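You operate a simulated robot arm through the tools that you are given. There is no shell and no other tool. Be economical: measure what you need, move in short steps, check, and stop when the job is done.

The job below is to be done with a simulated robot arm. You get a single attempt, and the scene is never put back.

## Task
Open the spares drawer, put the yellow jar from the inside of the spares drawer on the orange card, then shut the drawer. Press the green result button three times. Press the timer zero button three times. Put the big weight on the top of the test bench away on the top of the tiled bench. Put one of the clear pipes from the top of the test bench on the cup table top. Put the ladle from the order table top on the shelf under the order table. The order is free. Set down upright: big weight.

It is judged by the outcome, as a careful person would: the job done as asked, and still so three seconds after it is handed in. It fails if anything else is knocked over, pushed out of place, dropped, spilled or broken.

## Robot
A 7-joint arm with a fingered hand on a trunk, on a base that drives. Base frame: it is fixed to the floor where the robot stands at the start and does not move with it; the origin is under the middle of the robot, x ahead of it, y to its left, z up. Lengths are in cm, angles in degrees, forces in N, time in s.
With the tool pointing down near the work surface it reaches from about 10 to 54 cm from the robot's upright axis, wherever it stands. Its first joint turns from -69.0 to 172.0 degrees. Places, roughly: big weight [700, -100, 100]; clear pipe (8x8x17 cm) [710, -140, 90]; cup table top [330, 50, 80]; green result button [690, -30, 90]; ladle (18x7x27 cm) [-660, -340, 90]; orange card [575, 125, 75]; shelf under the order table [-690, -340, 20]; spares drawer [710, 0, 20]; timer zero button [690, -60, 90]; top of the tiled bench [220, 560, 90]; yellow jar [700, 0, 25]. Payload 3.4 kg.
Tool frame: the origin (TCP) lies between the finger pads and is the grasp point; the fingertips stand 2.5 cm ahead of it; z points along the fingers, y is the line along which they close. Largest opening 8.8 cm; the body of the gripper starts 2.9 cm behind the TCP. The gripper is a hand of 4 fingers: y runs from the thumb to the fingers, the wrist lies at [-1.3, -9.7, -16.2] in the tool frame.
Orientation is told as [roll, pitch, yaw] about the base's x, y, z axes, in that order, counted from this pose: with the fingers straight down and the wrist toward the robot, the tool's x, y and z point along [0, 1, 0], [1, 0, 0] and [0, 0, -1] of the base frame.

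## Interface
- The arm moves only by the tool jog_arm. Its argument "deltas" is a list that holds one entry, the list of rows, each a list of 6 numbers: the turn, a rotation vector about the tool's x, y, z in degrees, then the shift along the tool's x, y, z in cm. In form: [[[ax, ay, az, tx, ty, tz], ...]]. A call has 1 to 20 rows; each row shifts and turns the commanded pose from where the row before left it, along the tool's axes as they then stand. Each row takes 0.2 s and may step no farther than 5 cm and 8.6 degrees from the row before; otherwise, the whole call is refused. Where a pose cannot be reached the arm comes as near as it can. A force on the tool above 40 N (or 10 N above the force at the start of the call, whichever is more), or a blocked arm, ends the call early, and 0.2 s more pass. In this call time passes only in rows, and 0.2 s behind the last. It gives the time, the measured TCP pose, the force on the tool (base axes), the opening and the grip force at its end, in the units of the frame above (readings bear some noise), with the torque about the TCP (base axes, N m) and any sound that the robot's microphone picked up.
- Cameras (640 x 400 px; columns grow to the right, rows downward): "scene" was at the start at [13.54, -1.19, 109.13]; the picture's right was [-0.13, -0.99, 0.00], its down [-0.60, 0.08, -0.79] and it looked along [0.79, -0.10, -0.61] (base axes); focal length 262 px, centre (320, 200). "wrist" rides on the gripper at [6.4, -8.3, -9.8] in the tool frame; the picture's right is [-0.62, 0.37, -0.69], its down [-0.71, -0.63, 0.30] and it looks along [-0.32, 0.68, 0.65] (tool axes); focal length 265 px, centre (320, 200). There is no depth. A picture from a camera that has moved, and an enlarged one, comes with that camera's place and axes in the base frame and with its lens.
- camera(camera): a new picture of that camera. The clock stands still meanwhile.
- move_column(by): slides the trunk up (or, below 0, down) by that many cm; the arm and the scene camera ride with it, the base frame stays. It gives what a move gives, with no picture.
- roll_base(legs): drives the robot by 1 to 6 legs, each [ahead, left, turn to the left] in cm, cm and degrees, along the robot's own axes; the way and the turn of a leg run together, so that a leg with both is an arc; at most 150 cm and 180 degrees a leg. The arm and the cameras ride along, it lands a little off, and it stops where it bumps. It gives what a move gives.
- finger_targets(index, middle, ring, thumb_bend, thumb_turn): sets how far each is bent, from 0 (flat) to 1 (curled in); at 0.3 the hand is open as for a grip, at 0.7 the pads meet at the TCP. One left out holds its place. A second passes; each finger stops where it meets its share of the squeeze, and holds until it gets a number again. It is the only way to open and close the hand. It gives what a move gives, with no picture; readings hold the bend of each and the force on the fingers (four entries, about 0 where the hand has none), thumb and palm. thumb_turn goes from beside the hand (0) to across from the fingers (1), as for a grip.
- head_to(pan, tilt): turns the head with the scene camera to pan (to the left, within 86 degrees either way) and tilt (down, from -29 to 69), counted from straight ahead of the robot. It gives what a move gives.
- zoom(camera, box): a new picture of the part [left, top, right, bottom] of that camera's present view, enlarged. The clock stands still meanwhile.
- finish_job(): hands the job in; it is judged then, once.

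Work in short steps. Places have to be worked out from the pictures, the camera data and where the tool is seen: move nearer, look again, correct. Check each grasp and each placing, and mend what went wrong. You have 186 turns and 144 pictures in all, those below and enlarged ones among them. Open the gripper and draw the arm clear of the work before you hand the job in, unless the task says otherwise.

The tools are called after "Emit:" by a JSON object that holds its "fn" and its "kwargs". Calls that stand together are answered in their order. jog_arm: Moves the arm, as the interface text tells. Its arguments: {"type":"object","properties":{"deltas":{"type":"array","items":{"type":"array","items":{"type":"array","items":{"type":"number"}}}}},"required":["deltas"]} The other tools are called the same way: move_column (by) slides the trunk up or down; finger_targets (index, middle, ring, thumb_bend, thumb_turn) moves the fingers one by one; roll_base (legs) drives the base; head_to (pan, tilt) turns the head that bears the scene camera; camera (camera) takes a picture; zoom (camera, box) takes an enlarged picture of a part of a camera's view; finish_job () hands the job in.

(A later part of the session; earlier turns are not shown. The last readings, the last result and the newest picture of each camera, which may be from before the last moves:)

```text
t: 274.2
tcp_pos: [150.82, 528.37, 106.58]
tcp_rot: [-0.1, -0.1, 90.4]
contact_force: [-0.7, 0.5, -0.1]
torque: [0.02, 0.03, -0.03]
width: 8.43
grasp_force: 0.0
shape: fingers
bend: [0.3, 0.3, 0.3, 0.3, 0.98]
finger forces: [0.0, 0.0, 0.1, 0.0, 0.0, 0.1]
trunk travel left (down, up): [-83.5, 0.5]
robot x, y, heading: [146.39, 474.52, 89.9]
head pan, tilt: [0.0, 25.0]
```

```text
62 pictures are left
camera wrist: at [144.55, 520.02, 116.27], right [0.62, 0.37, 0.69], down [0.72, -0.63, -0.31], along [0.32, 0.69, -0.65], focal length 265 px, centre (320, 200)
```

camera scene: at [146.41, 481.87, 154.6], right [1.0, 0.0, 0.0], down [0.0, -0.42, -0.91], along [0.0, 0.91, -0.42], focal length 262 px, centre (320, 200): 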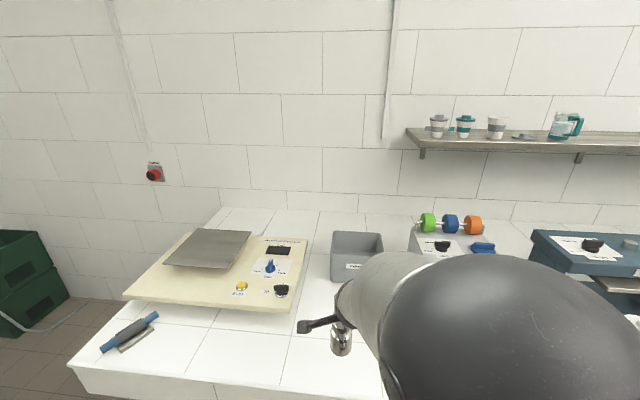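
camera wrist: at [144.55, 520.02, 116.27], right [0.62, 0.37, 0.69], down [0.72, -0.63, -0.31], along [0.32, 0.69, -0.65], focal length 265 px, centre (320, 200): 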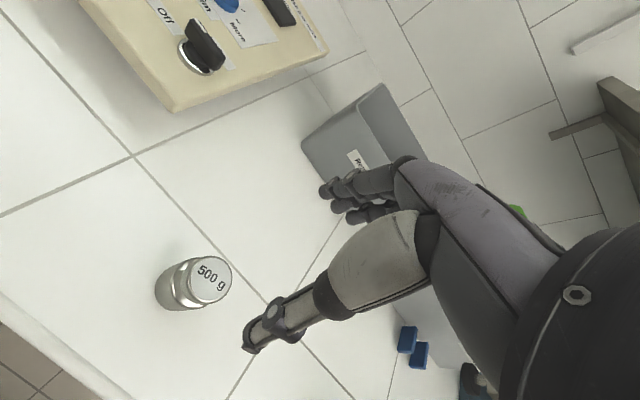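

The weight stands upright on the tiled bench. Now back to the test bench for a pipe: retreat and slide right to the corridor.

Emit:
{"fn": "roll_base", "kwargs": {"legs": [[-100, 0, 0], [0, -150, 0], [0, -150, 0], [0, -28, 0]]}}

```text
t: 295.2
tcp_pos: [481.51, 437.02, 106.37]
tcp_rot: [0.0, -0.2, 91.4]
contact_force: [-0.3, 0.3, -0.8]
torque: [-0.03, 0.01, 0.01]
width: 8.46
grasp_force: 0.1
shape: fingers
bend: [0.3, 0.3, 0.3, 0.3, 0.98]
finger forces: [0.1, 0.1, 0.0, 0.0, 0.0, 0.1]
trunk travel left (down, up): [-83.5, 0.5]
robot x, y, heading: [477.81, 382.8, 91.5]
head pan, tilt: [0.0, 25.0]
```

I back down the corridor, correcting heading, and re-check pose halfway.

Emit:
{"fn": "roll_base", "kwargs": {"legs": [[0, 4, -1.5], [-150, 0, 0], [-100, 0, 0]]}}

```text
t: 307.9
tcp_pos: [481.26, 186.7, 106.23]
tcp_rot: [0.0, -0.3, 90.9]
contact_force: [1.1, 0.4, 0.6]
torque: [0.02, 0.0, -0.01]
width: 8.46
grasp_force: 0.0
shape: fingers
bend: [0.3, 0.3, 0.3, 0.3, 0.98]
finger forces: [0.1, 0.1, 0.0, 0.0, 0.1, 0.0]
trunk travel left (down, up): [-83.5, 0.5]
robot x, y, heading: [477.51, 132.62, 90.9]
head pan, tilt: [0.0, 25.0]
```

Straight enough. Continue back, turn to face the bench, and come nearer the pipes.

Emit:
{"fn": "roll_base", "kwargs": {"legs": [[-130, 0, -0.9], [-127, 0, 0], [0, 0, -90], [95, 0, 0]]}}

Emit:
{"fn": "head_to", "kwargs": {"pan": 8, "tilt": 33}}

Emit:
{"fn": "camera", "kwargs": {"camera": "scene"}}

Emit:
{"fn": "camera", "kwargs": {"camera": "wrist"}}

```text
t: 328.8
tcp_pos: [632.25, -124.01, 106.39]
tcp_rot: [0.1, -0.2, 1.3]
contact_force: [0.7, -0.5, 1.0]
torque: [0.02, -0.05, 0.0]
width: 8.43
grasp_force: 0.0
shape: fingers
bend: [0.3, 0.3, 0.3, 0.3, 0.98]
finger forces: [0.0, 0.0, 0.1, 0.1, 0.1, 0.1]
trunk travel left (down, up): [-83.5, 0.5]
robot x, y, heading: [578.45, -120.57, 1.0]
head pan, tilt: [0.0, 25.0]
```

```text
t: 329.5
tcp_pos: [632.15, -124.0, 106.31]
tcp_rot: [0.0, -0.2, 1.1]
contact_force: [0.7, -0.1, -0.6]
torque: [-0.02, -0.01, 0.01]
width: 8.47
grasp_force: 0.1
shape: fingers
bend: [0.3, 0.3, 0.3, 0.3, 0.98]
finger forces: [0.1, 0.1, 0.1, 0.0, 0.0, 0.0]
trunk travel left (down, up): [-83.5, 0.5]
robot x, y, heading: [578.23, -120.24, 1.4]
head pan, tilt: [8.0, 33.0]
```

```text
61 pictures are left
camera scene: at [591.93, -119.06, 153.34], right [0.16, -0.99, 0.0], down [-0.54, -0.09, -0.84], along [0.83, 0.13, -0.54], focal length 262 px, centre (320, 200)
```

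scene: 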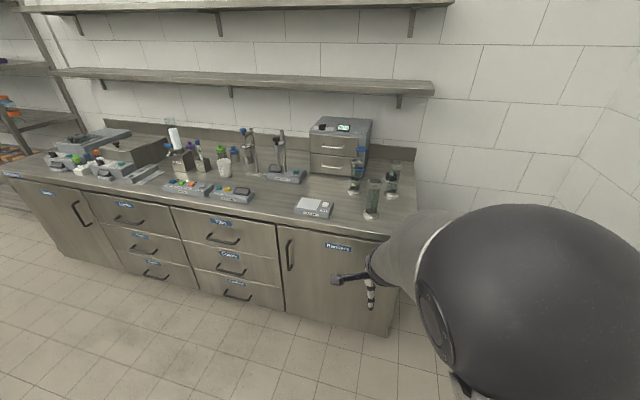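

```text
60 pictures are left
camera wrist: at [623.84, -117.72, 116.18], right [0.38, -0.61, 0.69], down [-0.61, -0.73, -0.31], along [0.69, -0.31, -0.65], focal length 265 px, centre (320, 200)
```

wrist: 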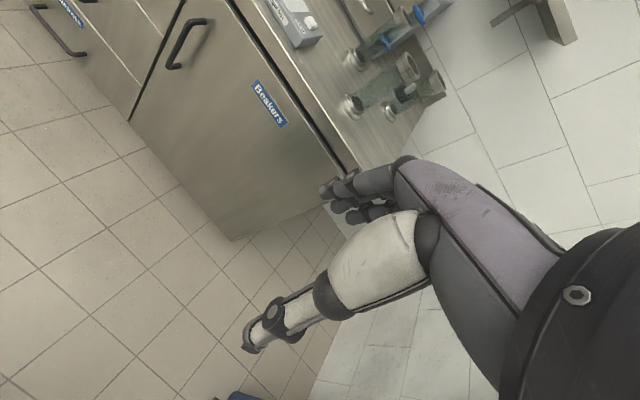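

The front pipe stands near (689, -126). Zoom to confirm which ones are plain clear pipes.

Emit:
{"fn": "zoom", "kwargs": {"camera": "scene", "box": [330, 150, 430, 225]}}

Emit:
{"fn": "zoom", "kwargs": {"camera": "wrist", "box": [320, 0, 460, 140]}}

```text
5.33 times, centred on (380, 188) of scene
camera zoom: at [591.93, -119.06, 153.34], right [0.16, -0.99, 0.0], down [-0.54, -0.09, -0.84], along [0.83, 0.13, -0.54], focal length 1399 px, centre (0, 267)
```

zoom: 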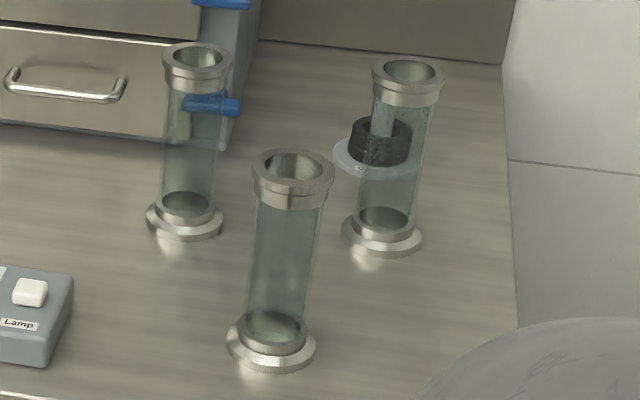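

```text
2.86 times, centred on (390, 70) of wrist
camera zoom: at [623.84, -117.72, 116.18], right [0.38, -0.61, 0.69], down [-0.61, -0.73, -0.31], along [0.69, -0.31, -0.65], focal length 758 px, centre (120, 571)
```

zoom: 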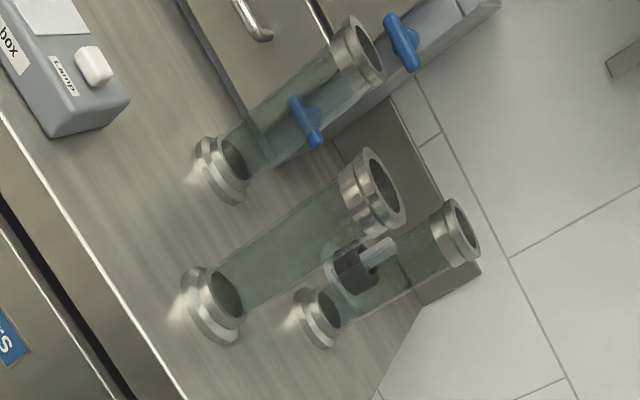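

All three are clear pipes (the blue bits are the fridge latches). The front one is best. I raise the hand, open wider, and drive nearer.

Emit:
{"fn": "jog_arm", "kwargs": {"deltas": [[[0, 0, 0, 0, 0, -4]]]}}

Emit:
{"fn": "finger_targets", "kwargs": {"index": 0.22, "middle": 0.22, "ring": 0.22, "thumb_bend": 0.22}}

Emit:
{"fn": "roll_base", "kwargs": {"legs": [[45, -3, -1.2]]}}

Emit:
{"fn": "camera", "kwargs": {"camera": "wrist"}}

Emit:
{"fn": "head_to", "kwargs": {"pan": 0, "tilt": 45}}

```text
t: 329.9
tcp_pos: [631.88, -124.03, 110.51]
tcp_rot: [0.0, -0.3, 1.1]
contact_force: [-0.4, -0.7, -0.9]
torque: [-0.02, 0.01, 0.01]
width: 8.44
grasp_force: 0.0
shape: fingers
bend: [0.3, 0.3, 0.3, 0.3, 0.98]
finger forces: [0.0, 0.0, 0.0, 0.0, 0.0, 0.1]
trunk travel left (down, up): [-83.5, 0.5]
robot x, y, heading: [578.28, -120.65, 1.3]
head pan, tilt: [8.0, 33.0]
```

```text
t: 330.9
tcp_pos: [631.96, -124.1, 110.31]
tcp_rot: [-0.1, -0.2, 1.1]
contact_force: [-0.3, -1.0, 0.2]
torque: [-0.05, -0.05, 0.03]
width: 9.95
grasp_force: 0.1
shape: fingers
bend: [0.22, 0.22, 0.22, 0.22, 0.97]
finger forces: [0.0, 0.0, 0.1, 0.1, 0.1, 0.0]
trunk travel left (down, up): [-83.5, 0.5]
robot x, y, heading: [578.5, -120.68, 1.2]
head pan, tilt: [8.0, 33.0]
```

```text
t: 333.6
tcp_pos: [676.47, -127.77, 110.48]
tcp_rot: [0.1, -0.2, 0.0]
contact_force: [0.6, -0.1, 0.1]
torque: [-0.03, 0.0, 0.0]
width: 9.97
grasp_force: 0.1
shape: fingers
bend: [0.22, 0.22, 0.22, 0.22, 0.97]
finger forces: [0.1, 0.1, 0.0, 0.1, 0.1, 0.0]
trunk travel left (down, up): [-83.5, 0.5]
robot x, y, heading: [622.62, -122.96, -0.1]
head pan, tilt: [8.0, 33.0]
```

```text
57 pictures are left
camera wrist: at [668.22, -121.41, 120.2], right [0.37, -0.62, 0.69], down [-0.63, -0.71, -0.31], along [0.69, -0.33, -0.65], focal length 265 px, centre (320, 200)
```

wrist: 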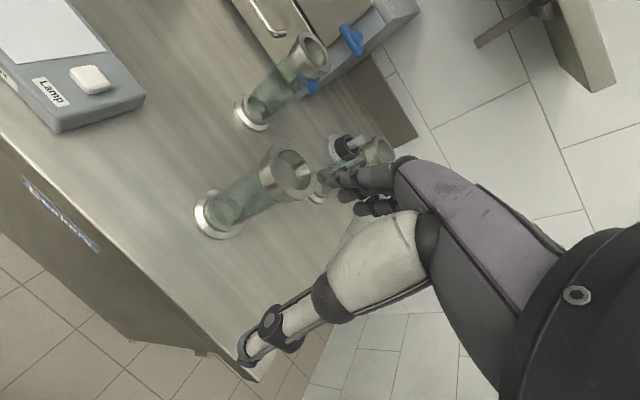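

```text
t: 334.3
tcp_pos: [676.45, -127.92, 110.3]
tcp_rot: [-0.1, -0.2, 0.0]
contact_force: [0.6, -0.3, 0.5]
torque: [-0.01, 0.0, -0.02]
width: 9.97
grasp_force: 0.1
shape: fingers
bend: [0.22, 0.22, 0.22, 0.22, 0.97]
finger forces: [0.0, 0.1, 0.0, 0.0, 0.1, 0.1]
trunk travel left (down, up): [-83.5, 0.5]
robot x, y, heading: [622.74, -122.78, -0.1]
head pan, tilt: [0.0, 45.0]
```

Front pipe fixed at (686.7, -126), top ≈102.5. I place the hand right above it.

Emit:
{"fn": "roll_base", "kwargs": {"legs": [[10.2, 1.8, 0]]}}

Emit:
{"fn": "camera", "kwargs": {"camera": "wrist"}}

```text
t: 335.5
tcp_pos: [686.74, -126.17, 110.38]
tcp_rot: [0.0, -0.1, 0.0]
contact_force: [-0.5, -0.2, 0.0]
torque: [0.03, 0.02, -0.02]
width: 9.94
grasp_force: 0.0
shape: fingers
bend: [0.22, 0.22, 0.22, 0.22, 0.97]
finger forces: [0.0, 0.0, 0.0, 0.0, 0.0, 0.1]
trunk travel left (down, up): [-83.5, 0.5]
robot x, y, heading: [632.92, -121.34, -0.2]
head pan, tilt: [0.0, 45.0]
```

```text
56 pictures are left
camera wrist: at [678.61, -119.71, 120.22], right [0.36, -0.62, 0.69], down [-0.63, -0.71, -0.31], along [0.69, -0.33, -0.65], focal length 265 px, centre (320, 200)
```

wrist: 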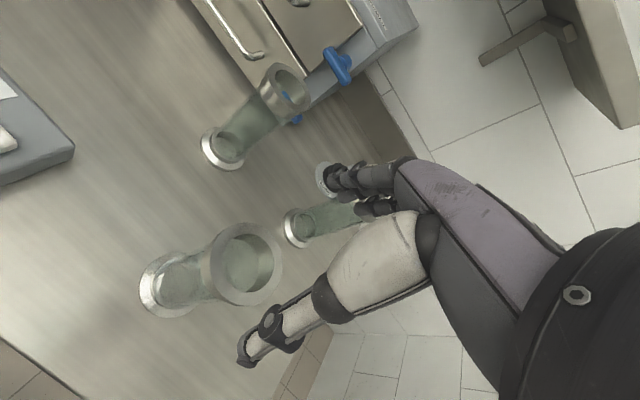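

Aligned (687.1, -126). I descend around the collar to z≈100.3.

Emit:
{"fn": "jog_arm", "kwargs": {"deltas": [[[0, 0, 0, 0.1, 0.3, 3], [0, 0, 0, 0, 0, 3], [0, 0, 0, 0, 0, 2], [0, 0, 0, 0, 0, 2]]]}}

Emit:
{"fn": "camera", "kwargs": {"camera": "wrist"}}

```text
t: 336.5
tcp_pos: [687.22, -126.03, 100.41]
tcp_rot: [0.1, -0.2, -0.2]
contact_force: [0.4, -0.3, 0.3]
torque: [-0.01, 0.0, 0.0]
width: 9.96
grasp_force: 0.0
shape: fingers
bend: [0.22, 0.22, 0.22, 0.22, 0.97]
finger forces: [0.0, 0.1, 0.1, 0.0, 0.0, 0.0]
trunk travel left (down, up): [-83.5, 0.5]
robot x, y, heading: [633.08, -121.51, -0.1]
head pan, tilt: [0.0, 45.0]
```

```text
55 pictures are left
camera wrist: at [679.01, -119.57, 110.24], right [0.36, -0.62, 0.69], down [-0.63, -0.71, -0.31], along [0.68, -0.33, -0.65], focal length 265 px, centre (320, 200)
```

wrist: 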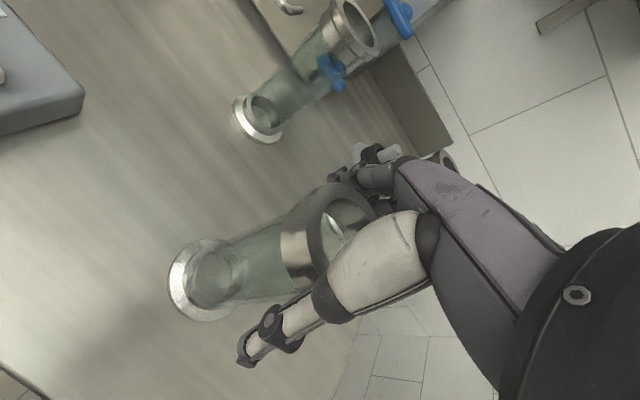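

The collar is between thumb and fingers. I close.

Emit:
{"fn": "finger_targets", "kwargs": {"index": 0.7, "middle": 0.7, "ring": 0.7, "thumb_bend": 0.7}}

Emit:
{"fn": "camera", "kwargs": {"camera": "wrist"}}

```text
t: 337.5
tcp_pos: [687.1, -126.18, 100.34]
tcp_rot: [0.1, -0.2, -0.2]
contact_force: [2.0, -0.4, 2.8]
torque: [-0.13, -0.48, 0.0]
width: 4.63
grasp_force: 28.7
shape: fingers
bend: [0.48, 0.54, 0.6, 0.53, 1.0]
finger forces: [14.0, 9.7, 5.8, 0.0, 28.2, 0.0]
trunk travel left (down, up): [-83.5, 0.5]
robot x, y, heading: [633.32, -121.21, -0.3]
head pan, tilt: [0.0, 45.0]
```

```text
54 pictures are left
camera wrist: at [678.96, -119.62, 110.26], right [0.36, -0.62, 0.69], down [-0.63, -0.71, -0.31], along [0.68, -0.33, -0.65], focal length 265 px, centre (320, 200)
```

wrist: 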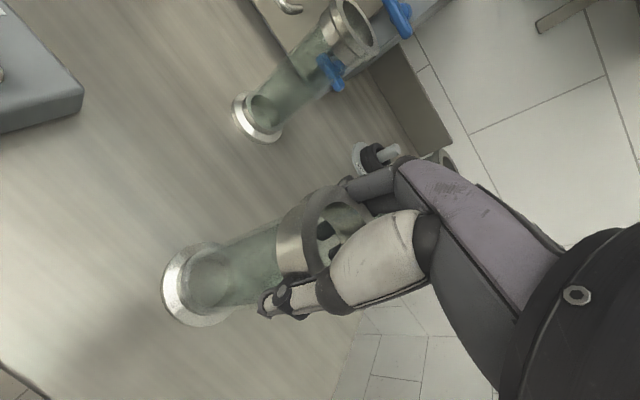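

Something dark shows in the pipe's mouth; zoom to verify the grip.

Emit:
{"fn": "zoom", "kwargs": {"camera": "wrist", "box": [240, 150, 440, 330]}}

```text
2.22 times, centred on (340, 240) of wrist
camera zoom: at [678.96, -119.62, 110.26], right [0.36, -0.62, 0.69], down [-0.63, -0.71, -0.31], along [0.68, -0.33, -0.65], focal length 590 px, centre (276, 111)
```

zoom: 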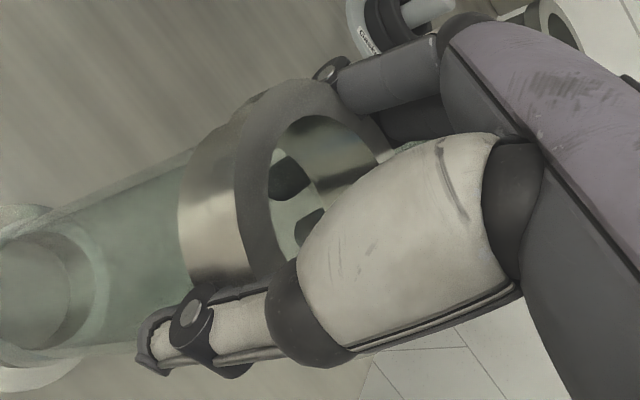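

The fingertips are outside, seen through the glass: the grip is around the collar. I lift.

Emit:
{"fn": "jog_arm", "kwargs": {"deltas": [[[0, 0, 0, 0, 0, -1.5], [0, 0, 0, 0, 0, -3], [0, 0, 0, 0, 0, -4], [0, 0, 0, 0, 0, -4]]]}}

Emit:
{"fn": "camera", "kwargs": {"camera": "wrist"}}

```text
t: 338.5
tcp_pos: [687.23, -125.93, 112.87]
tcp_rot: [-0.2, -0.2, 0.1]
contact_force: [-0.6, 1.6, -3.1]
torque: [-0.03, -0.03, -0.01]
width: 4.64
grasp_force: 26.6
shape: fingers
bend: [0.49, 0.56, 0.62, 0.52, 1.0]
finger forces: [12.7, 8.4, 5.3, 0.1, 26.7, 0.1]
trunk travel left (down, up): [-83.5, 0.5]
robot x, y, heading: [633.11, -121.42, 0.0]
head pan, tilt: [0.0, 45.0]
```

```text
52 pictures are left
camera wrist: at [678.98, -119.47, 122.57], right [0.37, -0.62, 0.69], down [-0.63, -0.71, -0.31], along [0.69, -0.33, -0.65], focal length 265 px, centre (320, 200)
```

wrist: 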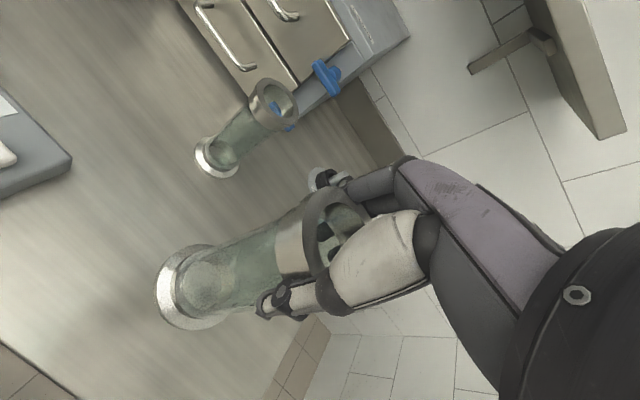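

The pipe is held (3 N). I back out along the aisle at y≈-90 to the west side of the cup table and look at its top.

Emit:
{"fn": "roll_base", "kwargs": {"legs": [[-65, 0, 0], [0, 32, 0], [-150, 0, 0], [-140, 0, 0]]}}

Emit:
{"fn": "head_to", "kwargs": {"pan": 60, "tilt": 25}}

Emit:
{"fn": "camera", "kwargs": {"camera": "scene"}}

```text
t: 357.3
tcp_pos: [336.36, -88.91, 112.71]
tcp_rot: [0.0, -0.2, -2.6]
contact_force: [0.6, -0.3, -2.3]
torque: [-0.04, -0.01, 0.01]
width: 4.6
grasp_force: 26.6
shape: fingers
bend: [0.49, 0.56, 0.62, 0.52, 1.0]
finger forces: [12.7, 8.5, 5.4, 0.0, 26.5, 0.1]
trunk travel left (down, up): [-83.5, 0.5]
robot x, y, heading: [281.94, -81.71, -2.7]
head pan, tilt: [0.0, 45.0]
```

```text
t: 358.6
tcp_pos: [336.36, -88.87, 112.62]
tcp_rot: [0.0, -0.2, -2.6]
contact_force: [0.0, 0.2, -3.2]
torque: [0.01, -0.03, -0.02]
width: 4.61
grasp_force: 26.5
shape: fingers
bend: [0.49, 0.56, 0.62, 0.52, 1.0]
finger forces: [12.7, 8.4, 5.5, 0.0, 26.4, 0.0]
trunk travel left (down, up): [-83.5, 0.5]
robot x, y, heading: [282.34, -81.91, -2.8]
head pan, tilt: [60.0, 25.0]
```

```text
51 pictures are left
camera scene: at [292.28, -74.51, 154.6], right [0.84, -0.54, 0.0], down [-0.23, -0.36, -0.91], along [0.49, 0.76, -0.42], focal length 262 px, centre (320, 200)
```

scene: 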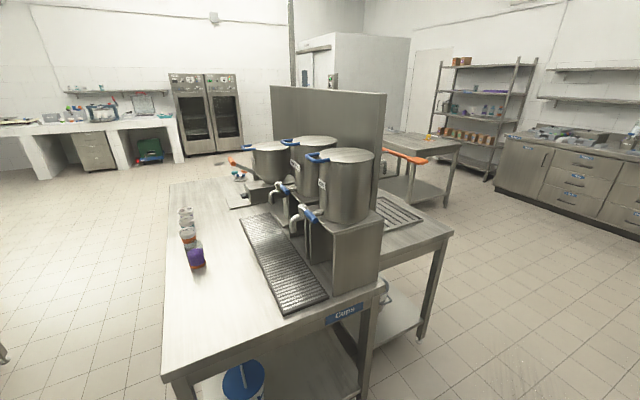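

There's clear table at about (300, -3), between cups, tray and the south edge. I turn to face +y and line up just short of it.

Emit:
{"fn": "roll_base", "kwargs": {"legs": [[0, 0, 92.7], [0, -13, 0]]}}

Emit:
{"fn": "head_to", "kwargs": {"pan": 10, "tilt": 40}}

Emit:
{"fn": "camera", "kwargs": {"camera": "scene"}}

Emit:
{"fn": "camera", "kwargs": {"camera": "wrist"}}

```text
t: 363.8
tcp_pos: [299.11, -27.53, 112.63]
tcp_rot: [-0.1, -0.2, 90.4]
contact_force: [0.5, 0.4, -3.2]
torque: [0.03, 0.04, 0.01]
width: 4.55
grasp_force: 25.6
shape: fingers
bend: [0.5, 0.56, 0.62, 0.53, 1.0]
finger forces: [11.8, 8.1, 5.7, 0.0, 25.0, 0.0]
trunk travel left (down, up): [-83.5, 0.5]
robot x, y, heading: [294.98, -81.59, 90.4]
head pan, tilt: [60.0, 25.0]
```

```text
t: 364.9
tcp_pos: [299.05, -27.56, 112.71]
tcp_rot: [0.0, -0.2, 90.3]
contact_force: [-0.8, 1.0, -3.7]
torque: [0.01, 0.0, -0.02]
width: 4.57
grasp_force: 25.7
shape: fingers
bend: [0.5, 0.56, 0.62, 0.53, 1.0]
finger forces: [11.9, 8.2, 5.7, 0.0, 25.1, 0.0]
trunk travel left (down, up): [-83.5, 0.5]
robot x, y, heading: [294.7, -81.86, 90.0]
head pan, tilt: [10.0, 40.0]
```

```text
50 pictures are left
camera scene: at [293.43, -68.51, 152.27], right [0.98, 0.18, 0.0], down [0.11, -0.63, -0.77], along [-0.14, 0.75, -0.64], focal length 262 px, centre (320, 200)
```

scene: 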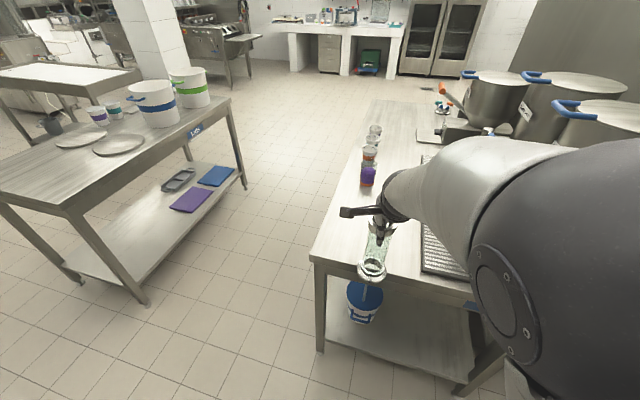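

```text
49 pictures are left
camera wrist: at [292.85, -35.94, 122.5], right [0.62, 0.37, 0.69], down [0.72, -0.62, -0.31], along [0.32, 0.69, -0.65], focal length 265 px, centre (320, 200)
```

wrist: 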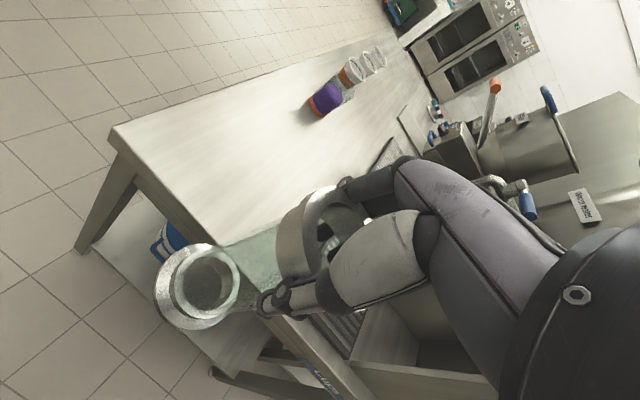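

The spot is clear: corner at (281,-17), tray from x≈315, cup at y≈25. I drive 27 cm ahead.

Emit:
{"fn": "roll_base", "kwargs": {"legs": [[27, 1, 0]]}}

Emit:
{"fn": "jog_arm", "kwargs": {"deltas": [[[0, 0, 0, 0, 0, 3], [0, 0, 0, 0, 0, 3], [0, 0, 0, 0, 0, 2]]]}}

Emit:
{"fn": "camera", "kwargs": {"camera": "wrist"}}

Emit:
{"fn": "camera", "kwargs": {"camera": "scene"}}

```text
t: 366.9
tcp_pos: [297.82, -0.48, 112.64]
tcp_rot: [-0.2, -0.2, 90.4]
contact_force: [0.3, 0.7, -3.3]
torque: [0.02, -0.01, -0.04]
width: 4.58
grasp_force: 25.5
shape: fingers
bend: [0.5, 0.56, 0.62, 0.53, 1.0]
finger forces: [11.9, 8.2, 5.6, 0.0, 25.0, 0.1]
trunk travel left (down, up): [-83.5, 0.5]
robot x, y, heading: [293.76, -54.76, 90.4]
head pan, tilt: [10.0, 40.0]
```

```text
t: 367.7
tcp_pos: [297.94, -0.33, 104.62]
tcp_rot: [-0.2, -0.2, 90.4]
contact_force: [-0.6, -0.2, -3.4]
torque: [0.02, 0.02, -0.01]
width: 4.56
grasp_force: 25.7
shape: fingers
bend: [0.5, 0.56, 0.62, 0.53, 1.0]
finger forces: [11.9, 8.1, 5.6, 0.0, 24.9, 0.0]
trunk travel left (down, up): [-83.5, 0.5]
robot x, y, heading: [293.66, -54.9, 90.4]
head pan, tilt: [10.0, 40.0]
```

```text
48 pictures are left
camera wrist: at [291.62, -8.79, 114.41], right [0.62, 0.37, 0.69], down [0.72, -0.62, -0.31], along [0.32, 0.69, -0.65], focal length 265 px, centre (320, 200)
```

wrist: 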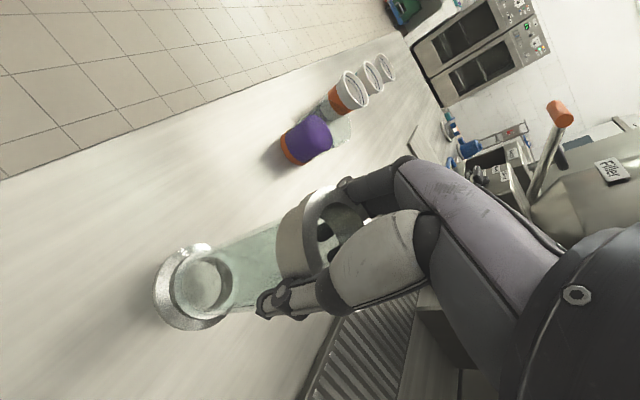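

```text
47 pictures are left
camera scene: at [292.28, -41.38, 152.26], right [0.98, 0.18, 0.0], down [0.11, -0.63, -0.77], along [-0.14, 0.75, -0.64], focal length 262 px, centre (320, 200)
```

scene: 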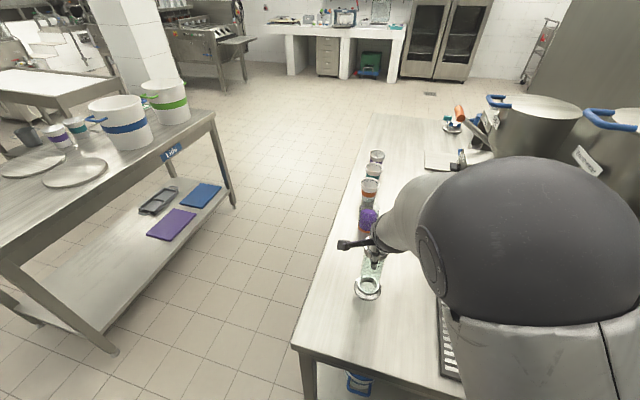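

The pipe hangs over free table, its base ≈4 cm above. I lower slowly to contact.

Emit:
{"fn": "jog_arm", "kwargs": {"deltas": [[[0, 0, 0, 0, 0, 0.8], [0, 0, 0, 0, 0, 0.8], [0, 0, 0, 0, 0, 0.6]]]}}

Emit:
{"fn": "jog_arm", "kwargs": {"deltas": [[[0, 0, 0, 0, 0, 0.4], [0, 0, 0, 0, 0, 0.4], [0, 0, 0, 0, 0, 0.3]]]}}

```text
t: 368.5
tcp_pos: [297.85, -0.49, 102.41]
tcp_rot: [0.1, -0.2, 90.2]
contact_force: [0.4, 0.1, -3.2]
torque: [0.04, 0.02, 0.0]
width: 4.59
grasp_force: 24.9
shape: fingers
bend: [0.5, 0.56, 0.62, 0.53, 1.0]
finger forces: [11.9, 8.1, 5.6, 0.0, 25.0, 0.0]
trunk travel left (down, up): [-83.5, 0.5]
robot x, y, heading: [293.66, -54.68, 90.3]
head pan, tilt: [10.0, 40.0]
```

```text
t: 369.3
tcp_pos: [298.02, -0.44, 101.4]
tcp_rot: [0.2, -0.2, 90.2]
contact_force: [-0.5, -0.5, -2.8]
torque: [0.01, 0.04, -0.01]
width: 4.58
grasp_force: 24.7
shape: fingers
bend: [0.5, 0.56, 0.62, 0.52, 1.0]
finger forces: [11.9, 8.1, 5.6, 0.1, 24.8, 0.0]
trunk travel left (down, up): [-83.5, 0.5]
robot x, y, heading: [293.78, -54.56, 90.7]
head pan, tilt: [10.0, 40.0]
```

Not touching yet. Continue in finer steps.

Emit:
{"fn": "jog_arm", "kwargs": {"deltas": [[[0, 0, 0, 0, 0, 0.3], [0, 0, 0, 0, 0, 0.3], [0, 0, 0, 0, 0, 0.3]]]}}

Emit:
{"fn": "camera", "kwargs": {"camera": "wrist"}}

```text
t: 370.1
tcp_pos: [298.0, -0.41, 100.57]
tcp_rot: [0.1, -0.1, 90.3]
contact_force: [-0.5, -0.2, 0.8]
torque: [0.09, -0.05, -0.01]
width: 4.56
grasp_force: 26.1
shape: fingers
bend: [0.5, 0.56, 0.62, 0.53, 0.99]
finger forces: [11.9, 8.4, 5.7, 0.0, 25.7, 0.1]
trunk travel left (down, up): [-83.5, 0.5]
robot x, y, heading: [293.89, -54.49, 90.3]
head pan, tilt: [10.0, 40.0]
```

```text
46 pictures are left
camera wrist: at [291.76, -8.83, 110.45], right [0.62, 0.37, 0.69], down [0.72, -0.63, -0.31], along [0.32, 0.69, -0.65], focal length 265 px, centre (320, 200)
```

wrist: 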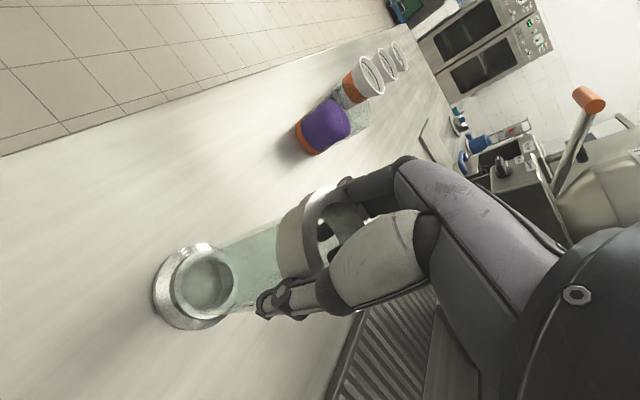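

Contact (force now +0.8). I lower 0.15 cm, open stepwise and rise.

Emit:
{"fn": "jog_arm", "kwargs": {"deltas": [[[0, 0, 0, 0, 0, 0.15], [0, 0, 0, 0, 0, 0]]]}}

Emit:
{"fn": "finger_targets", "kwargs": {"index": 0.4, "middle": 0.4, "ring": 0.4, "thumb_bend": 0.43}}

Emit:
{"fn": "finger_targets", "kwargs": {"index": 0.22, "middle": 0.22, "ring": 0.22, "thumb_bend": 0.22}}

Emit:
{"fn": "jog_arm", "kwargs": {"deltas": [[[0, 0, 0, 0, 0, -2], [0, 0, 0, 0, 0, -3], [0, 0, 0, 0, 0, -4], [0, 0, 0, 0, 0, -3]]]}}

Emit:
{"fn": "camera", "kwargs": {"camera": "wrist"}}

```text
t: 370.7
tcp_pos: [297.98, -0.49, 100.56]
tcp_rot: [0.1, -0.4, 90.2]
contact_force: [-2.1, -0.8, 8.1]
torque: [0.13, -0.06, 0.03]
width: 4.57
grasp_force: 26.7
shape: fingers
bend: [0.5, 0.56, 0.62, 0.53, 0.99]
finger forces: [11.8, 8.4, 5.7, 0.0, 26.6, 0.1]
trunk travel left (down, up): [-83.5, 0.5]
robot x, y, heading: [293.59, -54.98, 90.3]
head pan, tilt: [10.0, 40.0]
```

```text
t: 371.7
tcp_pos: [297.95, -0.42, 100.28]
tcp_rot: [0.2, -0.1, 90.2]
contact_force: [-1.3, -0.5, 0.4]
torque: [-0.01, -0.01, -0.03]
width: 6.15
grasp_force: 1.6
shape: fingers
bend: [0.4, 0.4, 0.4, 0.43, 0.99]
finger forces: [0.9, 0.0, 0.0, 0.0, 1.6, 0.0]
trunk travel left (down, up): [-83.5, 0.5]
robot x, y, heading: [294.15, -54.69, 90.5]
head pan, tilt: [10.0, 40.0]
```

```text
t: 372.7
tcp_pos: [298.02, -0.4, 100.44]
tcp_rot: [0.1, -0.2, 90.3]
contact_force: [-0.4, -0.8, 0.6]
torque: [0.0, 0.02, -0.01]
width: 10.03
grasp_force: 0.4
shape: fingers
bend: [0.22, 0.22, 0.22, 0.22, 0.97]
finger forces: [0.0, 0.1, 0.0, 0.0, 0.5, 0.0]
trunk travel left (down, up): [-83.5, 0.5]
robot x, y, heading: [293.94, -54.89, 90.2]
head pan, tilt: [10.0, 40.0]
```

```text
t: 373.7
tcp_pos: [298.01, -0.73, 112.36]
tcp_rot: [-0.1, -0.2, 90.5]
contact_force: [0.5, -0.6, 0.1]
torque: [0.0, 0.0, 0.01]
width: 9.98
grasp_force: 0.0
shape: fingers
bend: [0.22, 0.22, 0.22, 0.22, 0.97]
finger forces: [0.0, 0.0, 0.1, 0.1, 0.1, 0.0]
trunk travel left (down, up): [-83.5, 0.5]
robot x, y, heading: [294.03, -54.83, 90.3]
head pan, tilt: [10.0, 40.0]
```

```text
45 pictures are left
camera wrist: at [291.77, -9.14, 122.25], right [0.62, 0.37, 0.7], down [0.72, -0.62, -0.31], along [0.32, 0.69, -0.65], focal length 265 px, centre (320, 200)
```

wrist: 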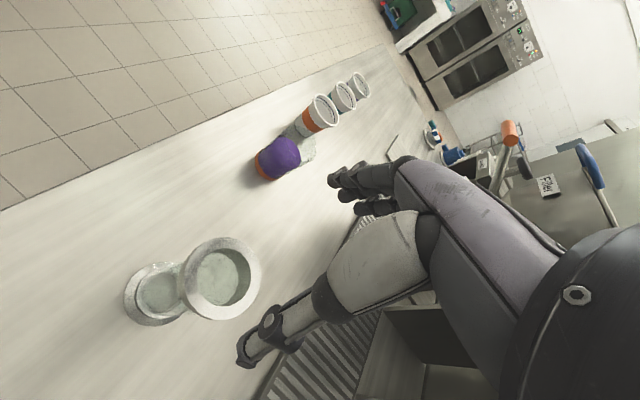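

The pipe stands upright on the cup table. Next the ladle at the far west end: I back off, turn west and drive down the aisle to near the starting point, then look.

Emit:
{"fn": "roll_base", "kwargs": {"legs": [[-45, 0, 0], [0, 0, 90], [0, -38, 0], [150, 0, 0], [140, 0, 0]]}}

Emit:
{"fn": "head_to", "kwargs": {"pan": 0, "tilt": 12}}

Emit:
{"fn": "camera", "kwargs": {"camera": "scene"}}

```text
t: 395.6
tcp_pos: [-45.08, -48.44, 112.35]
tcp_rot: [-0.1, -0.2, 178.4]
contact_force: [0.5, 0.5, 0.1]
torque: [0.02, -0.01, -0.02]
width: 10.0
grasp_force: 0.1
shape: fingers
bend: [0.22, 0.22, 0.22, 0.22, 0.97]
finger forces: [0.0, 0.1, 0.0, 0.0, 0.0, 0.0]
trunk travel left (down, up): [-83.5, 0.5]
robot x, y, heading: [8.71, -54.29, 178.0]
head pan, tilt: [10.0, 40.0]
```

```text
t: 396.6
tcp_pos: [-45.12, -48.45, 112.37]
tcp_rot: [0.1, -0.2, 178.4]
contact_force: [-0.1, -0.2, 0.1]
torque: [0.01, 0.02, -0.01]
width: 10.04
grasp_force: 0.0
shape: fingers
bend: [0.22, 0.22, 0.22, 0.22, 0.97]
finger forces: [0.0, 0.0, 0.0, 0.1, 0.0, 0.0]
trunk travel left (down, up): [-83.5, 0.5]
robot x, y, heading: [9.01, -54.88, 178.2]
head pan, tilt: [0.0, 12.0]
```

```text
44 pictures are left
camera scene: at [-5.49, -54.24, 156.71], right [0.03, 1.0, 0.0], down [0.21, -0.01, -0.98], along [-0.98, 0.03, -0.21], focal length 262 px, centre (320, 200)
```

scene: 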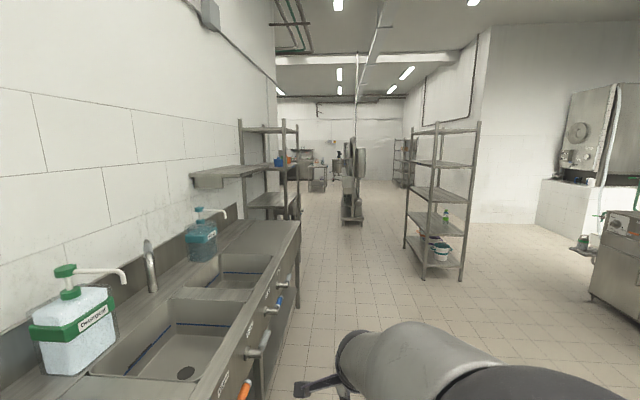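

A passage leads west; a sink counter edges in at y≈-70 on the left and a rack at y≈77 on the right. I shift to y≈0 and go on.

Emit:
{"fn": "roll_base", "kwargs": {"legs": [[0, -55, 2], [150, 0, 0], [150, 0, 0]]}}

Emit:
{"fn": "head_to", "kwargs": {"pan": 20, "tilt": 12}}

Emit:
{"fn": "camera", "kwargs": {"camera": "scene"}}

```text
t: 413.9
tcp_pos: [-347.53, 6.85, 112.28]
tcp_rot: [-0.1, -0.3, 179.2]
contact_force: [0.6, 0.1, 0.2]
torque: [0.0, 0.02, 0.03]
width: 10.0
grasp_force: 0.1
shape: fingers
bend: [0.22, 0.22, 0.22, 0.22, 0.97]
finger forces: [0.0, 0.1, 0.1, 0.1, 0.0, 0.1]
trunk travel left (down, up): [-83.5, 0.5]
robot x, y, heading: [-293.57, 1.23, 179.0]
head pan, tilt: [0.0, 12.0]
```

```text
t: 414.7
tcp_pos: [-347.6, 6.84, 112.42]
tcp_rot: [0.0, -0.1, 179.2]
contact_force: [-0.6, -0.1, -0.3]
torque: [-0.02, 0.02, -0.01]
width: 10.01
grasp_force: 0.1
shape: fingers
bend: [0.22, 0.22, 0.22, 0.22, 0.97]
finger forces: [0.0, 0.0, 0.0, 0.0, 0.0, 0.1]
trunk travel left (down, up): [-83.5, 0.5]
robot x, y, heading: [-293.73, 1.19, 178.8]
head pan, tilt: [20.0, 12.0]
```

```text
43 pictures are left
camera scene: at [-307.48, -1.63, 156.72], right [-0.32, 0.95, 0.0], down [0.2, 0.07, -0.98], along [-0.93, -0.32, -0.21], focal length 262 px, centre (320, 200)
```

scene: 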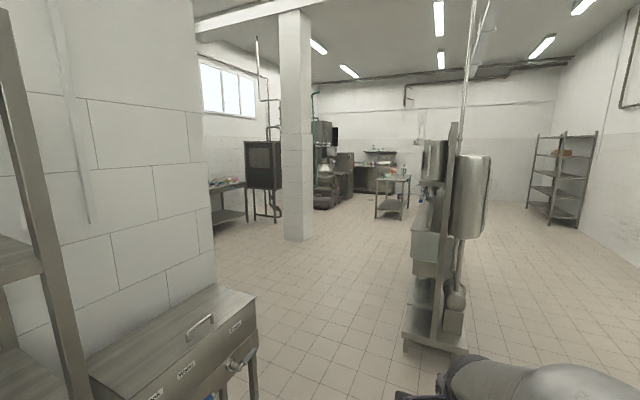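

The order table appears to be the one at left beyond the wall corner. I thread between the counter corner (-402,-69) and the machine (-496,7), turning toward the southwest.

Emit:
{"fn": "roll_base", "kwargs": {"legs": [[123, 13, 1], [0, 0, 45], [140, 0, 0]]}}

Emit:
{"fn": "camera", "kwargs": {"camera": "scene"}}

```text
t: 429.7
tcp_pos: [-552.3, -155.18, 112.32]
tcp_rot: [0.0, -0.1, -131.4]
contact_force: [-0.6, 0.5, 0.7]
torque: [-0.01, 0.02, 0.0]
width: 10.0
grasp_force: 0.0
shape: fingers
bend: [0.22, 0.22, 0.22, 0.22, 0.97]
finger forces: [0.0, 0.1, 0.0, 0.1, 0.0, 0.0]
trunk travel left (down, up): [-83.5, 0.5]
robot x, y, heading: [-512.72, -117.89, -131.4]
head pan, tilt: [20.0, 12.0]
```

```text
42 pictures are left
camera scene: at [-519.83, -130.18, 156.72], right [-0.93, 0.37, 0.0], down [0.08, 0.19, -0.98], along [-0.36, -0.91, -0.21], focal length 262 px, centre (320, 200)
```

scene: 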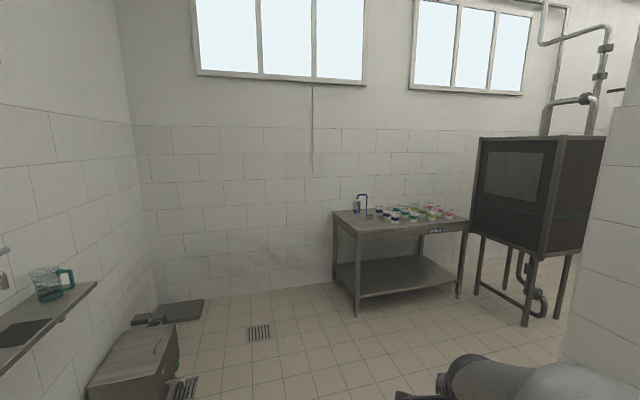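

I see the order table: front edge y≈-314, x from -625 to -755. Zoom on its top.

Emit:
{"fn": "zoom", "kwargs": {"camera": "scene", "box": [325, 180, 475, 270]}}

```text
4.27 times, centred on (400, 225) of scene
camera zoom: at [-519.83, -130.18, 156.72], right [-0.93, 0.37, 0.0], down [0.08, 0.19, -0.98], along [-0.36, -0.91, -0.21], focal length 1119 px, centre (-21, 93)
```

zoom: 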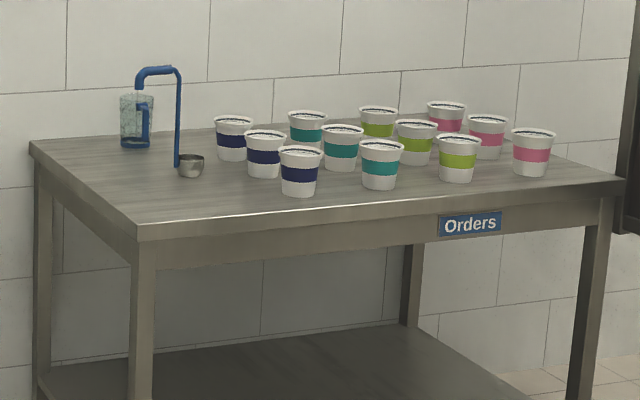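

The ladle stands upright with its bowl at about (-655,-341) and a hook on top. I turn to face -y and come up diagonally in front of the table.

Emit:
{"fn": "roll_base", "kwargs": {"legs": [[0, 0, 41.4], [108, -118, 0]]}}

Emit:
{"fn": "head_to", "kwargs": {"pan": 0, "tilt": 25}}

Emit:
{"fn": "camera", "kwargs": {"camera": "scene"}}

Emit:
{"fn": "camera", "kwargs": {"camera": "wrist"}}

```text
refused: leg 2 is longer than a leg can be; nothing moved
```

```text
t: 430.5
tcp_pos: [-552.27, -155.17, 112.35]
tcp_rot: [0.0, -0.3, -131.6]
contact_force: [0.3, -0.4, 0.1]
torque: [-0.01, -0.02, 0.01]
width: 10.03
grasp_force: 0.0
shape: fingers
bend: [0.22, 0.22, 0.22, 0.22, 0.97]
finger forces: [0.0, 0.1, 0.0, 0.0, 0.1, 0.0]
trunk travel left (down, up): [-83.5, 0.5]
robot x, y, heading: [-513.16, -117.67, -131.7]
head pan, tilt: [0.0, 25.0]
```

```text
40 pictures are left
camera scene: at [-522.49, -128.4, 154.61], right [-0.75, 0.66, 0.0], down [0.28, 0.32, -0.91], along [-0.6, -0.68, -0.42], focal length 262 px, centre (320, 200)
```

scene: 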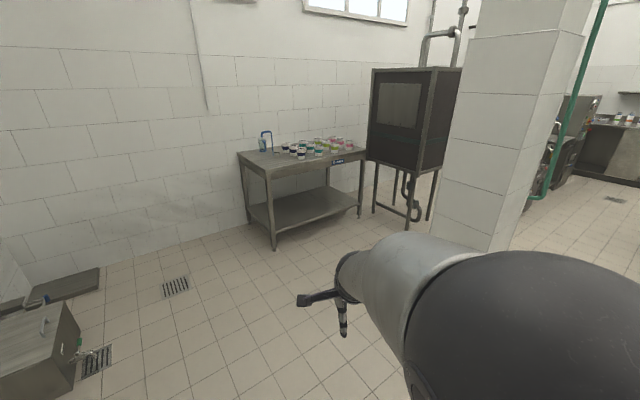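

```text
39 pictures are left
camera wrist: at [-541.82, -153.18, 122.2], right [-0.71, 0.14, 0.69], down [-0.12, 0.94, -0.31], along [-0.7, -0.3, -0.65], focal length 265 px, centre (320, 200)
```

wrist: 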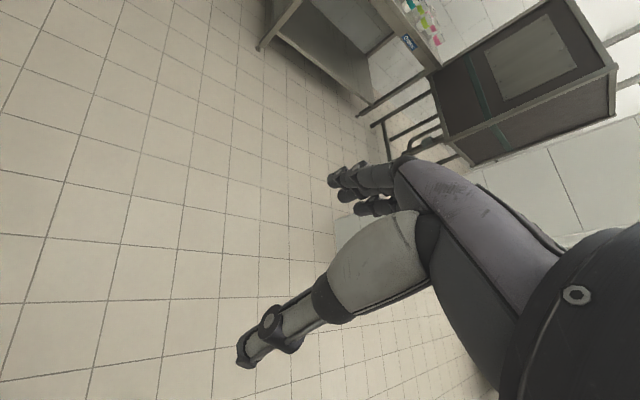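

The floor to the table is clear (pillar further right). I repeat with shorter legs.

Emit:
{"fn": "roll_base", "kwargs": {"legs": [[0, 0, 41.6], [50, -60, 0], [58, -62, 0]]}}

Emit:
{"fn": "camera", "kwargs": {"camera": "scene"}}

Emit:
{"fn": "camera", "kwargs": {"camera": "wrist"}}

```text
t: 440.9
tcp_pos: [-639.17, -281.67, 112.35]
tcp_rot: [0.0, -0.2, -89.0]
contact_force: [-0.2, 0.5, 0.5]
torque: [0.0, 0.0, 0.0]
width: 10.01
grasp_force: 0.0
shape: fingers
bend: [0.22, 0.22, 0.22, 0.22, 0.97]
finger forces: [0.0, 0.1, 0.0, 0.1, 0.0, 0.0]
trunk travel left (down, up): [-83.5, 0.5]
robot x, y, heading: [-635.98, -227.51, -89.1]
head pan, tilt: [0.0, 25.0]
```

```text
38 pictures are left
camera scene: at [-635.48, -241.78, 154.61], right [-1.0, -0.02, 0.0], down [-0.01, 0.42, -0.91], along [0.02, -0.91, -0.42], focal length 262 px, centre (320, 200)
```

scene: 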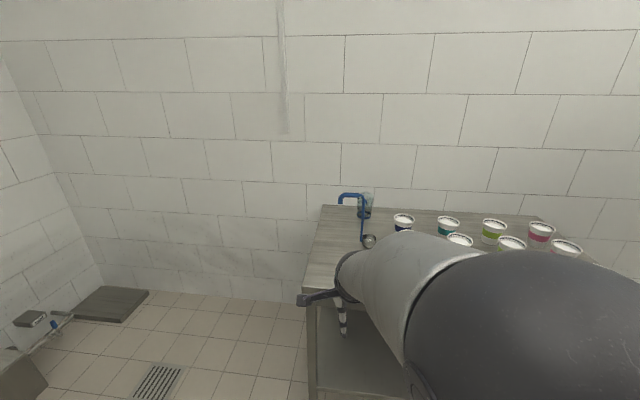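

```text
37 pictures are left
camera wrist: at [-632.82, -273.19, 122.19], right [-0.61, -0.38, 0.69], down [-0.73, 0.61, -0.31], along [-0.31, -0.69, -0.65], focal length 265 px, centre (320, 200)
```

wrist: 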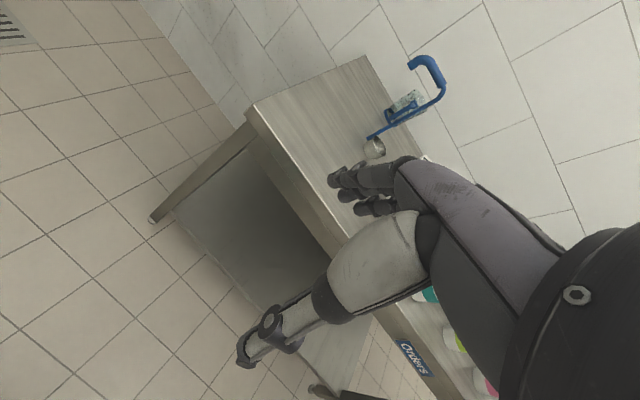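

I zoom on the ladle in both cameras to fix its geometry.

Emit:
{"fn": "zoom", "kwargs": {"camera": "scene", "box": [310, 180, 420, 260]}}

Emit:
{"fn": "zoom", "kwargs": {"camera": "wrist", "box": [340, 40, 470, 170]}}

```text
5.00 times, centred on (365, 220) of scene
camera zoom: at [-635.48, -241.78, 154.61], right [-1.0, -0.02, 0.0], down [-0.01, 0.42, -0.91], along [0.02, -0.91, -0.42], focal length 1311 px, centre (95, 100)
```

zoom: 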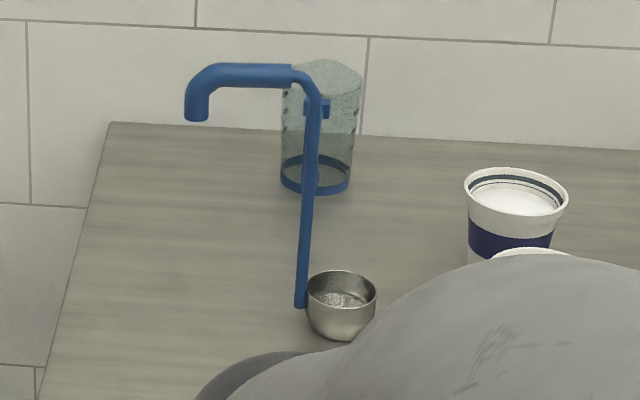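

```text
3.08 times, centred on (405, 105) of wrist
camera zoom: at [-632.82, -273.19, 122.19], right [-0.61, -0.38, 0.69], down [-0.73, 0.61, -0.31], along [-0.31, -0.69, -0.65], focal length 817 px, centre (58, 492)
```

zoom: 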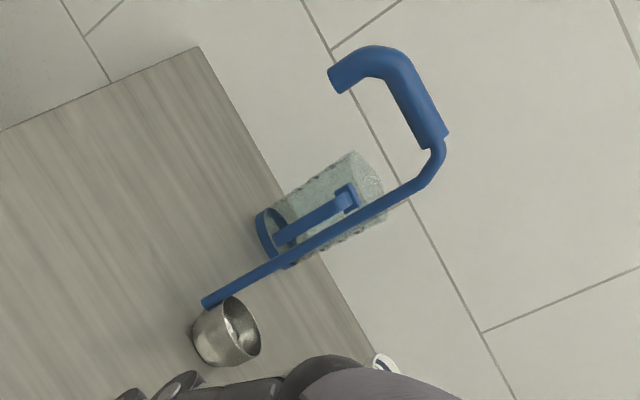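

The hook's thick horizontal grip is at (-646.3, -345.4, 109.2), running along x. I tilt the hand 45° forward to grab it and drive close.

Emit:
{"fn": "jog_arm", "kwargs": {"deltas": [[[-7.5, 0, 0, 0, 0, 0], [-7.5, 0, 0, 0, 0, 0], [-7.5, 0, 0, 0, 0, 0], [-7.5, 0, 0, 0, 0, 0], [-7.5, 0, 0, 0, 0, 0], [-7.5, 0, 0, 0, 0, 0], [0, 0, 0, 0, 0.5, -0.8]]]}}

Emit:
{"fn": "finger_targets", "kwargs": {"index": 0.35, "middle": 0.35, "ring": 0.35, "thumb_bend": 0.35}}

Emit:
{"fn": "roll_base", "kwargs": {"legs": [[50, -7, -0.9]]}}

Emit:
{"fn": "camera", "kwargs": {"camera": "wrist"}}

```text
t: 442.5
tcp_pos: [-640.14, -281.59, 113.52]
tcp_rot: [1.9, -45.1, -91.5]
contact_force: [-0.2, 0.6, 0.5]
torque: [0.01, 0.0, -0.03]
width: 9.99
grasp_force: 0.0
shape: fingers
bend: [0.22, 0.22, 0.22, 0.22, 0.97]
finger forces: [0.0, 0.0, 0.0, 0.0, 0.0, 0.1]
trunk travel left (down, up): [-83.5, 0.5]
robot x, y, heading: [-635.61, -227.61, -89.1]
head pan, tilt: [0.0, 25.0]
```

```text
t: 443.5
tcp_pos: [-639.68, -281.67, 113.74]
tcp_rot: [2.2, -45.2, -91.1]
contact_force: [0.2, 0.0, 0.4]
torque: [-0.01, 0.02, 0.0]
width: 7.51
grasp_force: 0.0
shape: fingers
bend: [0.35, 0.35, 0.35, 0.35, 0.98]
finger forces: [0.0, 0.1, 0.0, 0.0, 0.0, 0.0]
trunk travel left (down, up): [-83.5, 0.5]
robot x, y, heading: [-635.38, -227.37, -89.0]
head pan, tilt: [0.0, 25.0]
```

```text
t: 446.4
tcp_pos: [-645.79, -331.88, 113.74]
tcp_rot: [2.2, -45.3, -91.1]
contact_force: [0.4, -0.7, 0.2]
torque: [0.02, -0.02, -0.01]
width: 7.48
grasp_force: 0.1
shape: fingers
bend: [0.35, 0.35, 0.35, 0.35, 0.98]
finger forces: [0.0, 0.0, 0.0, 0.0, 0.1, 0.0]
trunk travel left (down, up): [-83.5, 0.5]
robot x, y, heading: [-641.79, -277.82, -88.8]
head pan, tilt: [0.0, 25.0]
```

```text
34 pictures are left
camera wrist: at [-639.35, -319.05, 114.88], right [-0.64, 0.23, 0.73], down [-0.7, 0.22, -0.68], along [-0.32, -0.95, 0.02], focal length 265 px, centre (320, 200)
```

wrist: 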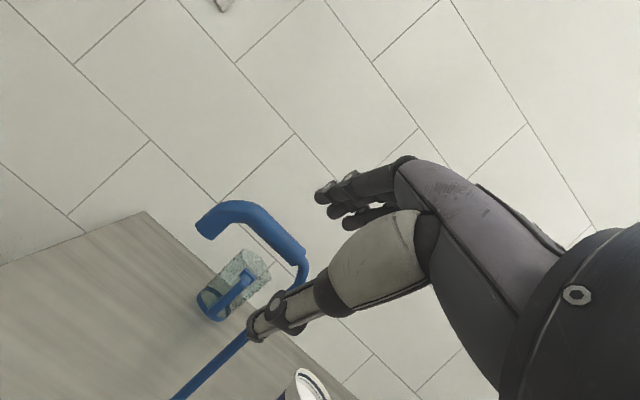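

Consistent: grip at (-646.5,-345.4,109.5). I drive 7 cm closer, then extend along the fingers to it.

Emit:
{"fn": "roll_base", "kwargs": {"legs": [[7, 0, -0.5]]}}

Emit:
{"fn": "jog_arm", "kwargs": {"deltas": [[[0, 0, 0, 0, 0.8, 2], [0, 0, 0, 0, 0.7, 2]]]}}

Emit:
{"fn": "camera", "kwargs": {"camera": "wrist"}}

```text
t: 447.4
tcp_pos: [-646.25, -339.02, 113.79]
tcp_rot: [2.5, -45.2, -92.1]
contact_force: [0.8, -0.5, -0.3]
torque: [0.01, -0.03, 0.0]
width: 7.49
grasp_force: 0.1
shape: fingers
bend: [0.35, 0.35, 0.35, 0.35, 0.98]
finger forces: [0.0, 0.1, 0.0, 0.0, 0.0, 0.1]
trunk travel left (down, up): [-83.5, 0.5]
robot x, y, heading: [-641.74, -285.14, -89.3]
head pan, tilt: [0.0, 25.0]
```

```text
t: 448.1
tcp_pos: [-646.09, -342.85, 111.77]
tcp_rot: [2.6, -45.1, -92.0]
contact_force: [-0.3, -0.2, 0.2]
torque: [-0.02, 0.03, -0.02]
width: 7.47
grasp_force: 0.1
shape: fingers
bend: [0.35, 0.35, 0.35, 0.35, 0.98]
finger forces: [0.0, 0.0, 0.1, 0.1, 0.1, 0.1]
trunk travel left (down, up): [-83.5, 0.5]
robot x, y, heading: [-641.97, -284.84, -89.3]
head pan, tilt: [0.0, 25.0]
```

```text
33 pictures are left
camera wrist: at [-639.63, -330.1, 113.01], right [-0.64, 0.23, 0.73], down [-0.69, 0.23, -0.68], along [-0.33, -0.94, 0.01], focal length 265 px, centre (320, 200)
```

wrist: 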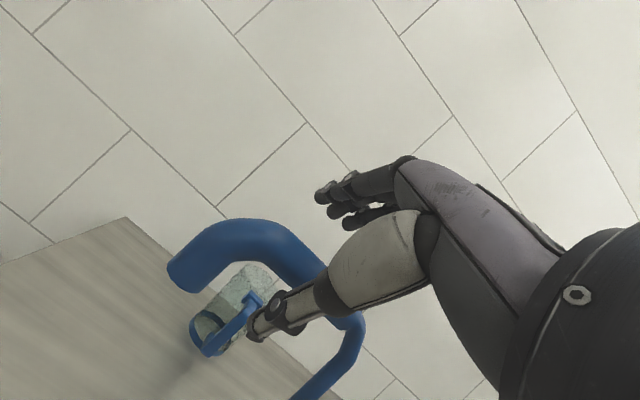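

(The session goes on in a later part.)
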